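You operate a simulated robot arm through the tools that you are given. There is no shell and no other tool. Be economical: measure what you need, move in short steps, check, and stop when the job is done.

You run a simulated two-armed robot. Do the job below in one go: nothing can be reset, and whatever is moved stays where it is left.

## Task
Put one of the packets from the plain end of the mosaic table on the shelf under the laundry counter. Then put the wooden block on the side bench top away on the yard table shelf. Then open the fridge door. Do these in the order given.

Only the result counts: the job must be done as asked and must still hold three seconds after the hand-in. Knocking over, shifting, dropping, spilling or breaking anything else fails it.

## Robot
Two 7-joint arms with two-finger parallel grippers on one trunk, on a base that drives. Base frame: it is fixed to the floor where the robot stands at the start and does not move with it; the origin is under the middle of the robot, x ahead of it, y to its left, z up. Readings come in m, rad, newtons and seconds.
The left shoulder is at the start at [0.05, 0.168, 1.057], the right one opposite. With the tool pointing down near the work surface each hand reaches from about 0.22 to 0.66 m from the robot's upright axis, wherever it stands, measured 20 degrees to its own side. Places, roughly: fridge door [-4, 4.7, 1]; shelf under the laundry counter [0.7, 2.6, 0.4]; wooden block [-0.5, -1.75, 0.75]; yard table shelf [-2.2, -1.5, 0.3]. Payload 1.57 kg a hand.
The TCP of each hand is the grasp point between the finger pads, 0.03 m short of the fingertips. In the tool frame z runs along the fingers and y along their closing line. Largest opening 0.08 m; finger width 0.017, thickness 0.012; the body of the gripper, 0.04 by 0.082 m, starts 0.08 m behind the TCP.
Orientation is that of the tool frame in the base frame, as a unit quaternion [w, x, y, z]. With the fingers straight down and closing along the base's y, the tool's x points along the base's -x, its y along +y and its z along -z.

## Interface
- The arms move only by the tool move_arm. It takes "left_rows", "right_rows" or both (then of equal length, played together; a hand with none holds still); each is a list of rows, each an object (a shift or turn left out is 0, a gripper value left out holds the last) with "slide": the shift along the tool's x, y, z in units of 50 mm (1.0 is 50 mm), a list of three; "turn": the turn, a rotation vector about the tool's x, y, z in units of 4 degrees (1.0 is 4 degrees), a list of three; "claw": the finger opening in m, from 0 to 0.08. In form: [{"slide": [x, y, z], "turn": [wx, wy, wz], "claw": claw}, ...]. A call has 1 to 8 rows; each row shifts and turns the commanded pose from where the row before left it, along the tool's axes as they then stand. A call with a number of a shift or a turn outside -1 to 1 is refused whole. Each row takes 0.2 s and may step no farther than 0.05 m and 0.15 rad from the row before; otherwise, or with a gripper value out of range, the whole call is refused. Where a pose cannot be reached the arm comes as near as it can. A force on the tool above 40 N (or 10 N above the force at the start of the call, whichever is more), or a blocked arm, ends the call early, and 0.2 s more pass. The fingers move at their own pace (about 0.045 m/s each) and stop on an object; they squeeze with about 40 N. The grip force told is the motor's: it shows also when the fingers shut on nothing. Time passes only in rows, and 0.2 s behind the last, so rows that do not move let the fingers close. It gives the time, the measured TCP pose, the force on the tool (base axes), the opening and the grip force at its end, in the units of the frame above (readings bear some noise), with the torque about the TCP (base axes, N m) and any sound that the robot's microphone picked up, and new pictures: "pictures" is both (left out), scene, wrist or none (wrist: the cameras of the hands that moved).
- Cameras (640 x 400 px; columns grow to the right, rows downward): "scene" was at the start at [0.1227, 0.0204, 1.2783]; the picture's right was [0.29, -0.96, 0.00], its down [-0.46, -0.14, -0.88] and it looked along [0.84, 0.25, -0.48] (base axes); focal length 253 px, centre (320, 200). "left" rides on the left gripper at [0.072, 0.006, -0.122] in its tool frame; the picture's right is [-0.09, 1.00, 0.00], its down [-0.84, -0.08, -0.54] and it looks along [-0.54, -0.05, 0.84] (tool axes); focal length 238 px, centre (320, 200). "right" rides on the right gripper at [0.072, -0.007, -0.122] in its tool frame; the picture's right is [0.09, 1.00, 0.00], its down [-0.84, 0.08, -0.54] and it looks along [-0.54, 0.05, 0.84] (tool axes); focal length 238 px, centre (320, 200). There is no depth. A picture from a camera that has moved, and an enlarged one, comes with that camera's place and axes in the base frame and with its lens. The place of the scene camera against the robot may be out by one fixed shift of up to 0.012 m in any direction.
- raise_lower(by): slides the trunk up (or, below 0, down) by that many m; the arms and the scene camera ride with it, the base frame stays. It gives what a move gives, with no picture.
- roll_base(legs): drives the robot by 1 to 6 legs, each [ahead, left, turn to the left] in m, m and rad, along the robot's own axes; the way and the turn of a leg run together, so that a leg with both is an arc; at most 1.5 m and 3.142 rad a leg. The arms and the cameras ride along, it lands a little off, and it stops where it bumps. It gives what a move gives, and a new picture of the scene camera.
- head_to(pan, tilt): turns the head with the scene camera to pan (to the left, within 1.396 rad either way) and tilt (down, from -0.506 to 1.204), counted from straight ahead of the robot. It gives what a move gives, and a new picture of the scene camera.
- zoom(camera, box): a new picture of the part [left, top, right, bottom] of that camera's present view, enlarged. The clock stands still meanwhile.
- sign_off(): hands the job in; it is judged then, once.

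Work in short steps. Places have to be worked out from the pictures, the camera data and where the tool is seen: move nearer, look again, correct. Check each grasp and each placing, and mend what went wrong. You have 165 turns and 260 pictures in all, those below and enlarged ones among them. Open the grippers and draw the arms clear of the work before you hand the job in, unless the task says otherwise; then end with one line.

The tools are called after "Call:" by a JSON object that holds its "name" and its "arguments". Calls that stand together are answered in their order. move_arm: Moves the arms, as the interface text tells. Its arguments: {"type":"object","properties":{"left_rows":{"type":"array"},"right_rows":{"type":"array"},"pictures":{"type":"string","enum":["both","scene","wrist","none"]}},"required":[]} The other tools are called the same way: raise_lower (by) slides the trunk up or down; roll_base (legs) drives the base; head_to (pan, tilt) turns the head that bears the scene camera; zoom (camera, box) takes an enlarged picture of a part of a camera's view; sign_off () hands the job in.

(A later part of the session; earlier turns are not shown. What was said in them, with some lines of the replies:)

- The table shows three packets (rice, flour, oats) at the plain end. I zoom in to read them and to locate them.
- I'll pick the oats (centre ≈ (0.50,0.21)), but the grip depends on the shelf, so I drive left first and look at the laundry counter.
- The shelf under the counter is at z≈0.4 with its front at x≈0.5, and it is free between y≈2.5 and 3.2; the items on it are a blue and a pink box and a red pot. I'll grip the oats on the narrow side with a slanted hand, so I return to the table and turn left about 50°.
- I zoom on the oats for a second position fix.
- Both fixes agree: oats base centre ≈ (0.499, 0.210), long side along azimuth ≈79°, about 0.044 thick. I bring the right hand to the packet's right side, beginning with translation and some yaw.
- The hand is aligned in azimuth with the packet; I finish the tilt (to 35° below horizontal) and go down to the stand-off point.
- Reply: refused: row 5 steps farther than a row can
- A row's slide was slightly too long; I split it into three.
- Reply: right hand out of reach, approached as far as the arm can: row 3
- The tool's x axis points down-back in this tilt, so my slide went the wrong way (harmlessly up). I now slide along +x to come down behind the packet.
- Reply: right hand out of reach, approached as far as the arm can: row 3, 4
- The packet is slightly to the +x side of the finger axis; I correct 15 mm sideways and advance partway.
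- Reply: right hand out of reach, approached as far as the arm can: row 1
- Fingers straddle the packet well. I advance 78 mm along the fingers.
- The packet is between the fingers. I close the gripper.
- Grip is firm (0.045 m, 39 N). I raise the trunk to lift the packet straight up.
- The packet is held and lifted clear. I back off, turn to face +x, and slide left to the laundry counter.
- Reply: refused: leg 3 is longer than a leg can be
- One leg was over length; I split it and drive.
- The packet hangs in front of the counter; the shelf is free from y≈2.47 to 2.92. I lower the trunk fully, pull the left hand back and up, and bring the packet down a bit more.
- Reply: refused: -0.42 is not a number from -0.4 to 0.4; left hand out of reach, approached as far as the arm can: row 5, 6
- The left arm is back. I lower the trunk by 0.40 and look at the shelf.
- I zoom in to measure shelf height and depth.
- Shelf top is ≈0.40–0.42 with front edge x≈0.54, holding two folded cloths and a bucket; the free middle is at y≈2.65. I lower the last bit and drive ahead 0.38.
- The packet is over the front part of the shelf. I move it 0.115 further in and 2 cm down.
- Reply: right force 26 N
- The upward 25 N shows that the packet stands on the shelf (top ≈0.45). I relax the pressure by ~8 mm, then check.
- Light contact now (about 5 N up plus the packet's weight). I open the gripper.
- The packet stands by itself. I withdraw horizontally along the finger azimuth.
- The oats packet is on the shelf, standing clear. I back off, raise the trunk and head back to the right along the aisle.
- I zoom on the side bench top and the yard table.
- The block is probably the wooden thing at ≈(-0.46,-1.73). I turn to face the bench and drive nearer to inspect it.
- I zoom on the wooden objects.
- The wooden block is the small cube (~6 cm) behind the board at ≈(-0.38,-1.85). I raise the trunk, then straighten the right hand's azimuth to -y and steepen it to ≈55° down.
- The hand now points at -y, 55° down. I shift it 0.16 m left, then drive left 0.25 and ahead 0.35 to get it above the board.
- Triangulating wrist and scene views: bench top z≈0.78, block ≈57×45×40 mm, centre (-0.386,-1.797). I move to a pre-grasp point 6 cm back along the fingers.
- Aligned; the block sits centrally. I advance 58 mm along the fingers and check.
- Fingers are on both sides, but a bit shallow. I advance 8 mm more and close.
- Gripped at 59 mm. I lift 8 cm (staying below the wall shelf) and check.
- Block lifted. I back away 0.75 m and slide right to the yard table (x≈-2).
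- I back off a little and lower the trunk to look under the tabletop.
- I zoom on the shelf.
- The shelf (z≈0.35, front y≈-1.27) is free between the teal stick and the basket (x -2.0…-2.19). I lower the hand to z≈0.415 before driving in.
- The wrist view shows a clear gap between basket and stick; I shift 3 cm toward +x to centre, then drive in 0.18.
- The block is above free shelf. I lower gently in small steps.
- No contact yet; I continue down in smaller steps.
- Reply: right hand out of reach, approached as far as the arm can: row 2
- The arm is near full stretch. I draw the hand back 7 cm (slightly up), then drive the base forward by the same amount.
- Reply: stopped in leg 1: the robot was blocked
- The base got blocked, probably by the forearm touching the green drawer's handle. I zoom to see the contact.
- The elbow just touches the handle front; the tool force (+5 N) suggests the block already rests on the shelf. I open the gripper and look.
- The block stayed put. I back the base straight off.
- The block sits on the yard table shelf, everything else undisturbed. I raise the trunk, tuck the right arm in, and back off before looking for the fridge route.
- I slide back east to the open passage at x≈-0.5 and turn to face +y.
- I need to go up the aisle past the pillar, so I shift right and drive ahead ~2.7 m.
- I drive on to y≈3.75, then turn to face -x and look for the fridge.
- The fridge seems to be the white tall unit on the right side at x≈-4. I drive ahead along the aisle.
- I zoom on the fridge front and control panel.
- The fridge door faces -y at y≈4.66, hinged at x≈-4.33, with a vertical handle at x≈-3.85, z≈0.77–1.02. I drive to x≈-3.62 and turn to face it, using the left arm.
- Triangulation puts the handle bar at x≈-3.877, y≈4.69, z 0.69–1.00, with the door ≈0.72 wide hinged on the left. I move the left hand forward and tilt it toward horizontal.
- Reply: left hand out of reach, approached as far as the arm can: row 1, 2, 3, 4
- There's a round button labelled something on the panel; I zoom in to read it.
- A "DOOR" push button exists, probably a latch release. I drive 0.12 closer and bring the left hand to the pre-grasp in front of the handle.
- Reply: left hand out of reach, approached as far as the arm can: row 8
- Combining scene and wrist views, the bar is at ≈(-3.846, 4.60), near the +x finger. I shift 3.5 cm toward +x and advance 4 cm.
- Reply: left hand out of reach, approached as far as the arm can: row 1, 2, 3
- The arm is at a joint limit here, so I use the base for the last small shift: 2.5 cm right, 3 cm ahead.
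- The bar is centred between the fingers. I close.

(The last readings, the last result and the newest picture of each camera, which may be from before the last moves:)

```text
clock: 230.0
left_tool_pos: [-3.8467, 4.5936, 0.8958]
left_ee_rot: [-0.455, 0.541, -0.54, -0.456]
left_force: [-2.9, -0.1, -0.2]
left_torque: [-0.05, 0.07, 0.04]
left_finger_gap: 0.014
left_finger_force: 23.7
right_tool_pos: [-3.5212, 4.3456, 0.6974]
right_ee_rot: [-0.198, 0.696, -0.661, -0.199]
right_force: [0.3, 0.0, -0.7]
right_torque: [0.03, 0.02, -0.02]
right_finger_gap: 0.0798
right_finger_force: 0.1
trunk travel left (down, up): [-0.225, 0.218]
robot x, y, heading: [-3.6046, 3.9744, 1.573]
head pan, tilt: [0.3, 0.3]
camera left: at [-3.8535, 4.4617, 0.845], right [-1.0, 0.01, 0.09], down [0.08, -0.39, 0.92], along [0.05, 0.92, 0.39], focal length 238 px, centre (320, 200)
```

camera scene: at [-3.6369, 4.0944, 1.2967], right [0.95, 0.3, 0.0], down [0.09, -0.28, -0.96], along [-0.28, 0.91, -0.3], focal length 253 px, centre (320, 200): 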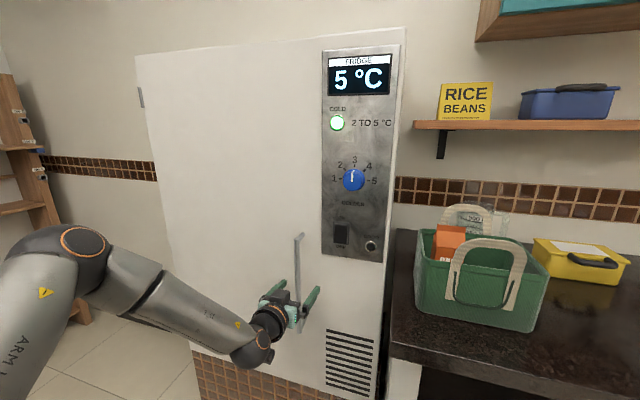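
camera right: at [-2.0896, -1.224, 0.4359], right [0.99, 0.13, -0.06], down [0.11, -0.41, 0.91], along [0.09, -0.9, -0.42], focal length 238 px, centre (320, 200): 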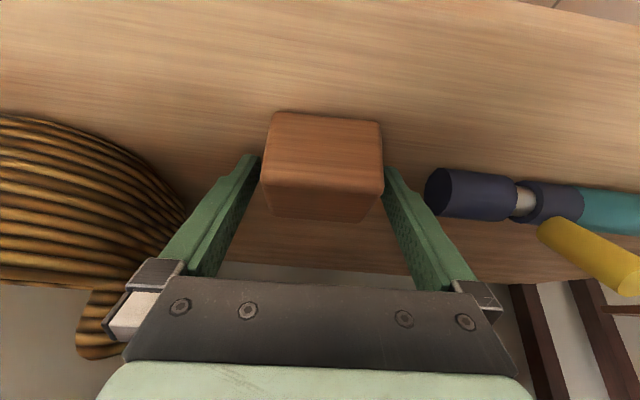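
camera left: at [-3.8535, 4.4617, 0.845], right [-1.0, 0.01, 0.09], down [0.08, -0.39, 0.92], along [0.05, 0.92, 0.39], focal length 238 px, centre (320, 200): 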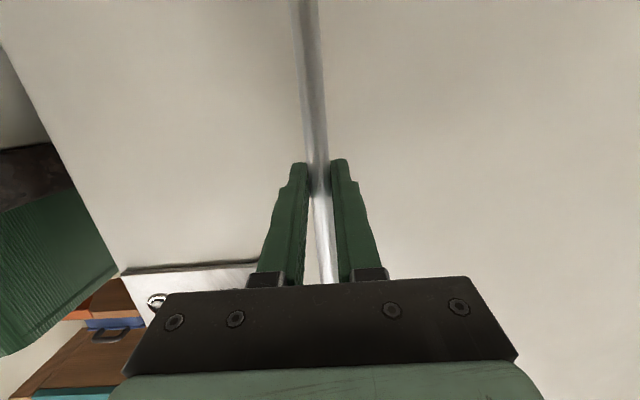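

Bar gripped (14 mm). I pull gently 3 cm to test whether the door is latched.

Call:
{"name": "move_arm", "arguments": {"left_rows": [{"slide": [0.05, 0, -0.3], "claw": 0.0}, {"slide": [0.05, 0, -0.3]}, {}], "pictures": "scene"}}

```text
clock: 230.8
left_tool_pos: [-3.8519, 4.5648, 0.8962]
left_ee_rot: [-0.454, 0.544, -0.537, -0.458]
left_force: [-23.3, 4.9, 1.2]
left_torque: [-0.4, 0.16, 0.31]
left_finger_gap: 0.0136
left_finger_force: 30.3
right_tool_pos: [-3.5207, 4.3459, 0.6981]
right_ee_rot: [-0.198, 0.697, -0.66, -0.199]
right_force: [0.4, 0.0, -0.1]
right_torque: [-0.05, 0.03, -0.03]
right_finger_gap: 0.0795
right_finger_force: 0.0
trunk travel left (down, up): [-0.225, 0.218]
robot x, y, heading: [-3.6015, 3.973, 1.572]
head pan, tilt: [0.3, 0.3]
camera scene: at [-3.6394, 4.0944, 1.2967], right [0.95, 0.3, 0.0], down [0.09, -0.28, -0.95], along [-0.28, 0.91, -0.3], focal length 253 px, centre (320, 200)
```

scene: 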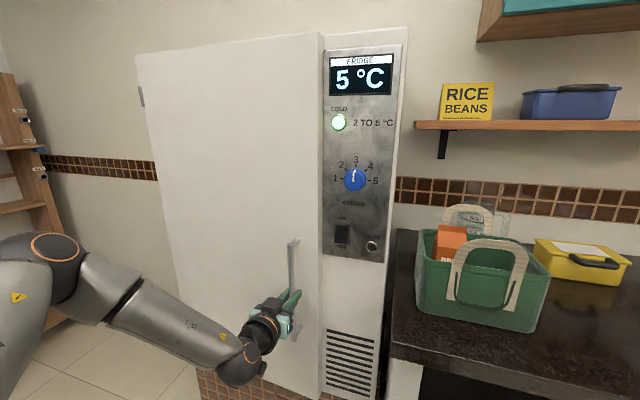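

The door swings freely (not latched). I continue the pull by driving the base along the door's arc (hinge ≈(-4.306,4.65), radius ≈0.46).

Call:
{"name": "roll_base", "arguments": {"legs": [[-0.119, 0.039, 0], [-0.101, 0.067, 0]]}}

```text
clock: 232.9
left_tool_pos: [-3.9491, 4.3637, 0.8959]
left_ee_rot: [-0.449, 0.546, -0.535, -0.462]
left_force: [-2.0, 0.3, -2.0]
left_torque: [0.16, -0.1, 0.18]
left_finger_gap: 0.0136
left_finger_force: 30.2
right_tool_pos: [-3.6135, 4.1401, 0.6979]
right_ee_rot: [-0.199, 0.694, -0.662, -0.2]
right_force: [0.1, 0.1, 0.5]
right_torque: [0.02, -0.02, 0.0]
right_finger_gap: 0.0801
right_finger_force: 0.2
trunk travel left (down, up): [-0.225, 0.218]
robot x, y, heading: [-3.6996, 3.7675, 1.569]
head pan, tilt: [0.3, 0.3]
stopped in leg 2: the force on the tool passed its limit (the readings are from after the stop); the commanded pose is now the measured one
camera scene: at [-3.7329, 3.8902, 1.2968], right [0.96, 0.29, 0.0], down [0.09, -0.28, -0.96], along [-0.28, 0.91, -0.3], focal length 253 px, centre (320, 200)
```

scene: 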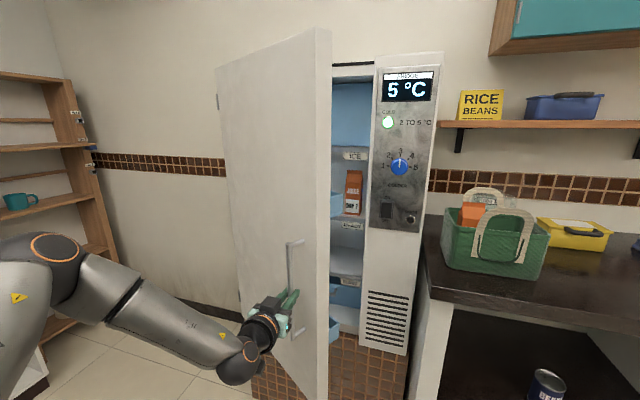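

The door is about 32° open and the contents stay in place. I continue along the arc to ≈63°.

Call:
{"name": "roll_base", "arguments": {"legs": [[-0.088, 0.095, 0]]}}

Call:
{"name": "roll_base", "arguments": {"legs": [[-0.055, 0.106, 0]]}}

```text
clock: 234.2
left_tool_pos: [-4.045, 4.2788, 0.8961]
left_ee_rot: [-0.451, 0.545, -0.535, -0.462]
left_force: [-5.8, 8.8, -4.7]
left_torque: [0.1, -0.05, -0.01]
left_finger_gap: 0.0142
left_finger_force: 29.9
right_tool_pos: [-3.7094, 4.0541, 0.6971]
right_ee_rot: [-0.198, 0.694, -0.663, -0.198]
right_force: [0.0, 0.6, 0.7]
right_torque: [-0.01, -0.01, 0.02]
right_finger_gap: 0.0799
right_finger_force: 0.0
trunk travel left (down, up): [-0.225, 0.218]
robot x, y, heading: [-3.799, 3.6801, 1.561]
head pan, tilt: [0.3, 0.3]
camera scene: at [-3.8293, 3.8047, 1.2966], right [0.96, 0.29, 0.0], down [0.09, -0.28, -0.95], along [-0.28, 0.91, -0.3], focal length 253 px, centre (320, 200)
```

scene: 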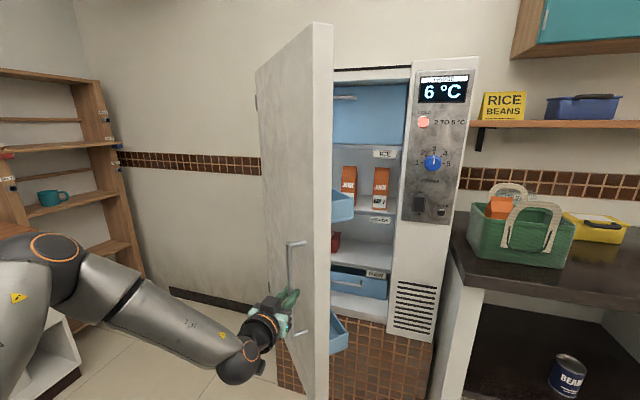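

```text
clock: 235.4
left_tool_pos: [-4.15, 4.2269, 0.896]
left_ee_rot: [-0.452, 0.543, -0.537, -0.461]
left_force: [-4.3, 10.5, -5.2]
left_torque: [-0.02, -0.09, -0.04]
left_finger_gap: 0.0141
left_finger_force: 30.5
right_tool_pos: [-3.8138, 4.0024, 0.6976]
right_ee_rot: [-0.199, 0.693, -0.664, -0.198]
right_force: [0.0, 0.8, 0.6]
right_torque: [0.01, 0.01, -0.03]
right_finger_gap: 0.0804
right_finger_force: 0.1
trunk travel left (down, up): [-0.225, 0.218]
robot x, y, heading: [-3.904, 3.6267, 1.558]
head pan, tilt: [0.3, 0.3]
camera scene: at [-3.9351, 3.7524, 1.2966], right [0.96, 0.29, 0.0], down [0.09, -0.28, -0.95], along [-0.28, 0.91, -0.3], focal length 253 px, centre (320, 200)
```

scene: 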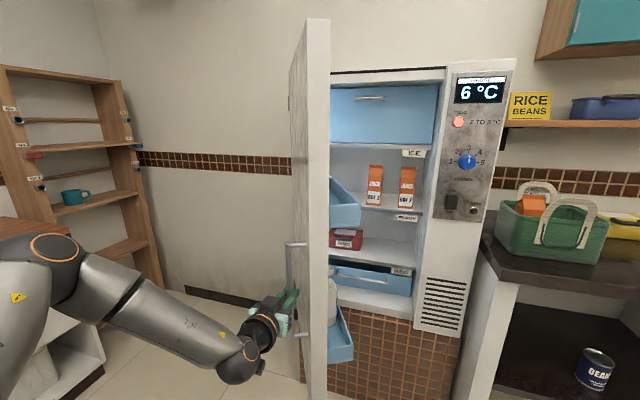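

The door is ≈63° open. One more short arc leg takes it to nearly 80°.

Call:
{"name": "roll_base", "arguments": {"legs": [[-0.03, 0.115, 0]]}}

```text
clock: 236.6
left_tool_pos: [-4.2655, 4.1992, 0.8967]
left_ee_rot: [-0.451, 0.544, -0.535, -0.464]
left_force: [-2.3, 27.3, -3.8]
left_torque: [0.01, -0.25, -0.01]
left_finger_gap: 0.0139
left_finger_force: 30.6
right_tool_pos: [-3.9299, 3.9739, 0.6966]
right_ee_rot: [-0.198, 0.693, -0.664, -0.198]
right_force: [0.1, -0.2, -1.4]
right_torque: [0.0, -0.02, -0.03]
right_finger_gap: 0.0799
right_finger_force: 0.0
trunk travel left (down, up): [-0.225, 0.218]
robot x, y, heading: [-4.0181, 3.5958, 1.566]
head pan, tilt: [0.3, 0.3]
camera scene: at [-4.0507, 3.7249, 1.2964], right [0.96, 0.29, 0.0], down [0.09, -0.29, -0.95], along [-0.27, 0.91, -0.3], focal length 253 px, centre (320, 200)
```

scene: 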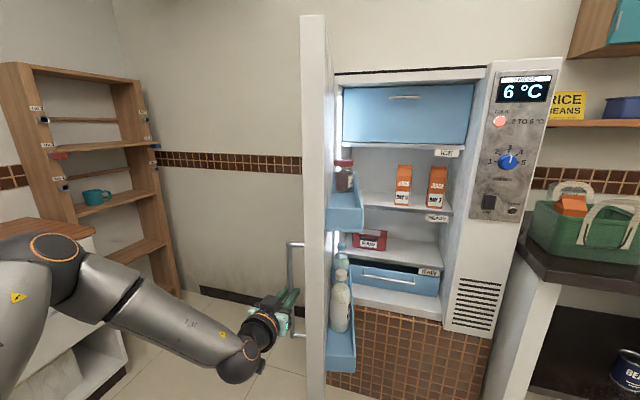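

About 80° open. I nudge a bit further left (and slightly forward to relax the pull) to bring it near 90°.

Call:
{"name": "roll_base", "arguments": {"legs": [[0.012, 0.06, 0]]}}

```text
clock: 237.6
left_tool_pos: [-4.325, 4.2062, 0.8969]
left_ee_rot: [-0.451, 0.544, -0.536, -0.463]
left_force: [-1.7, -26.1, -7.2]
left_torque: [-0.19, -0.22, 0.01]
left_finger_gap: 0.0138
left_finger_force: 30.5
right_tool_pos: [-3.9887, 3.9832, 0.6982]
right_ee_rot: [-0.201, 0.693, -0.664, -0.198]
right_force: [0.4, -0.7, -0.7]
right_torque: [-0.02, 0.01, 0.0]
right_finger_gap: 0.0798
right_finger_force: 0.1
trunk travel left (down, up): [-0.225, 0.218]
robot x, y, heading: [-4.0768, 3.606, 1.56]
head pan, tilt: [0.3, 0.3]
camera scene: at [-4.11, 3.7325, 1.2969], right [0.96, 0.29, 0.0], down [0.09, -0.28, -0.96], along [-0.27, 0.92, -0.29], focal length 253 px, centre (320, 200)
```

scene: 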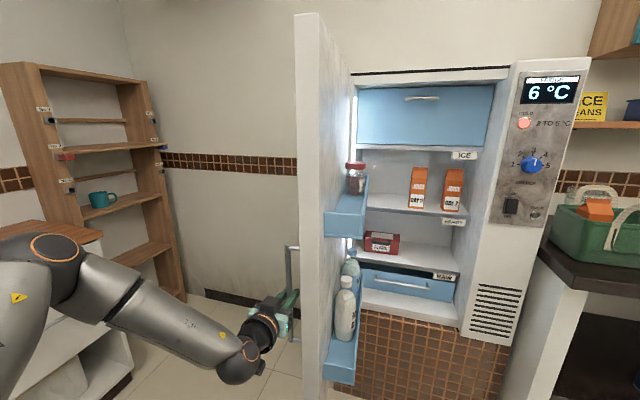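

The door is ≈87° open. I release the bar with a moderate opening.

Call:
{"name": "move_arm", "arguments": {"left_rows": [{"claw": 0.045}, {"claw": 0.045}, {"claw": 0.045}], "pictures": "wrist"}}

```text
clock: 238.4
left_tool_pos: [-4.3236, 4.2085, 0.8963]
left_ee_rot: [-0.45, 0.544, -0.537, -0.462]
left_force: [-0.7, 0.3, 0.0]
left_torque: [0.01, 0.01, 0.02]
left_finger_gap: 0.0452
left_finger_force: 0.0
right_tool_pos: [-3.989, 3.9851, 0.6976]
right_ee_rot: [-0.199, 0.692, -0.664, -0.199]
right_force: [-0.6, -0.5, -0.1]
right_torque: [0.03, -0.01, 0.0]
right_finger_gap: 0.0803
right_finger_force: 0.0
trunk travel left (down, up): [-0.225, 0.218]
robot x, y, heading: [-4.078, 3.6101, 1.561]
head pan, tilt: [0.3, 0.3]
camera left: at [-4.3289, 4.077, 0.8453], right [-1.0, 0.0, 0.1], down [0.09, -0.39, 0.92], along [0.04, 0.92, 0.39], focal length 238 px, centre (320, 200)
```

left: 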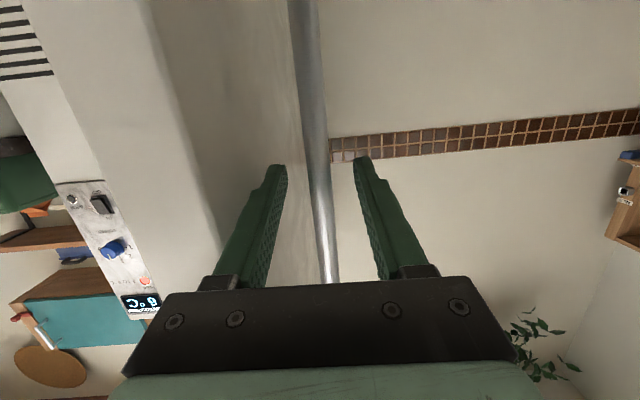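

Bar is free between the fingers. I withdraw the hand straight back in small steps.

Call:
{"name": "move_arm", "arguments": {"left_rows": [{"slide": [0, 0, -0.6]}, {"slide": [0, 0, -0.6]}, {"slide": [0, 0, -0.6]}, {"slide": [0, 0, -0.6]}], "pictures": "both"}}

```text
clock: 239.4
left_tool_pos: [-4.3218, 4.0888, 0.9156]
left_ee_rot: [-0.451, 0.543, -0.537, -0.462]
left_force: [-0.8, 0.6, 0.2]
left_torque: [-0.02, 0.02, -0.03]
left_finger_gap: 0.045
left_finger_force: 0.2
right_tool_pos: [-3.9882, 3.984, 0.6972]
right_ee_rot: [-0.199, 0.692, -0.665, -0.198]
right_force: [-0.8, -1.2, 0.3]
right_torque: [-0.01, -0.01, -0.01]
right_finger_gap: 0.0801
right_finger_force: 0.0
trunk travel left (down, up): [-0.225, 0.218]
robot x, y, heading: [-4.0786, 3.6086, 1.563]
head pan, tilt: [0.3, 0.3]
camera scene: at [-4.1093, 3.7342, 1.2968], right [0.96, 0.29, 0.0], down [0.09, -0.28, -0.96], along [-0.27, 0.92, -0.3], focal length 253 px, centre (320, 200)
camera left: at [-4.3271, 3.9572, 0.8656], right [-1.0, 0.0, 0.1], down [0.09, -0.39, 0.92], along [0.04, 0.92, 0.39], focal length 238 px, centre (320, 200)
```

scene: 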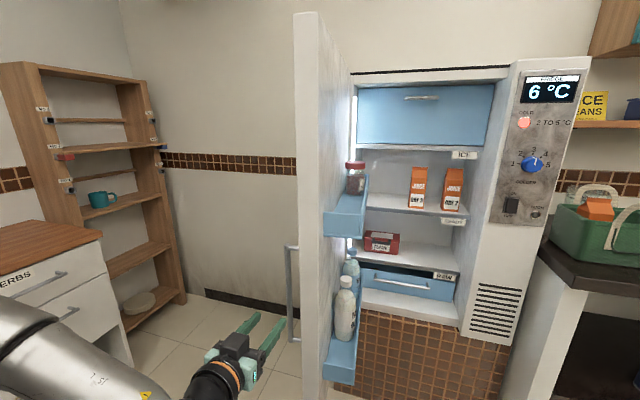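
left: 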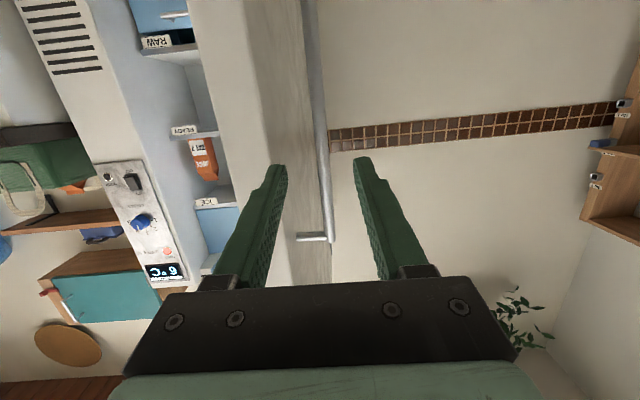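

The hand is clear of the handle and the door stays put. I draw it back another 10 cm, open it, and check again.

Call:
{"name": "move_arm", "arguments": {"left_rows": [{"slide": [0, 0.3, -0.6]}, {"slide": [0, 0.3, -0.6]}, {"slide": [0, 0.3, -0.6], "claw": 0.08}, {"claw": 0.08}, {}, {}, {}, {}], "pictures": "scene"}}

```text
clock: 241.2
left_tool_pos: [-4.3768, 4.043, 0.9044]
left_ee_rot: [-0.452, 0.542, -0.537, -0.461]
left_force: [0.4, 0.0, 0.0]
left_torque: [0.04, -0.04, 0.01]
left_finger_gap: 0.08
left_finger_force: 0.1
left hand out of reach, approached as far as the arm can: row 2, 3
right_tool_pos: [-3.9878, 3.9842, 0.6987]
right_ee_rot: [-0.199, 0.693, -0.664, -0.199]
right_force: [0.1, -0.1, 0.4]
right_torque: [0.03, 0.02, 0.0]
right_finger_gap: 0.0801
right_finger_force: 0.1
trunk travel left (down, up): [-0.225, 0.218]
robot x, y, heading: [-4.0778, 3.609, 1.564]
head pan, tilt: [0.3, 0.3]
camera scene: at [-4.1093, 3.7343, 1.2968], right [0.96, 0.29, 0.0], down [0.09, -0.28, -0.96], along [-0.27, 0.91, -0.3], focal length 253 px, centre (320, 200)
```

scene: 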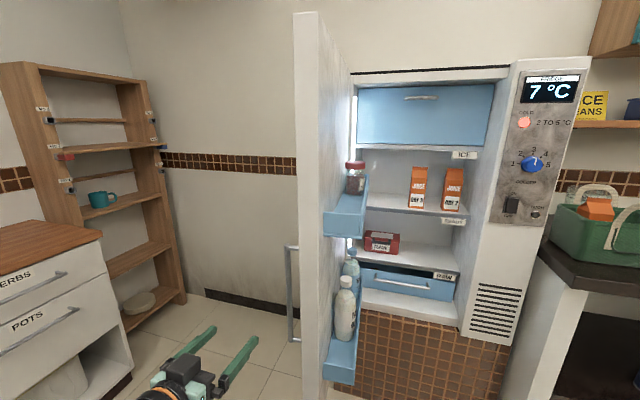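

The door stands open by itself, both grippers are open and the arms are clear, so I hand in.

Call:
{"name": "sign_off", "arguments": {}}

```text
The job is handed in.
```

All three jobs are done in order: the oats packet is on the shelf under the laundry counter, the wooden block is on the yard table shelf, and the fridge door is open at nearly 90°.
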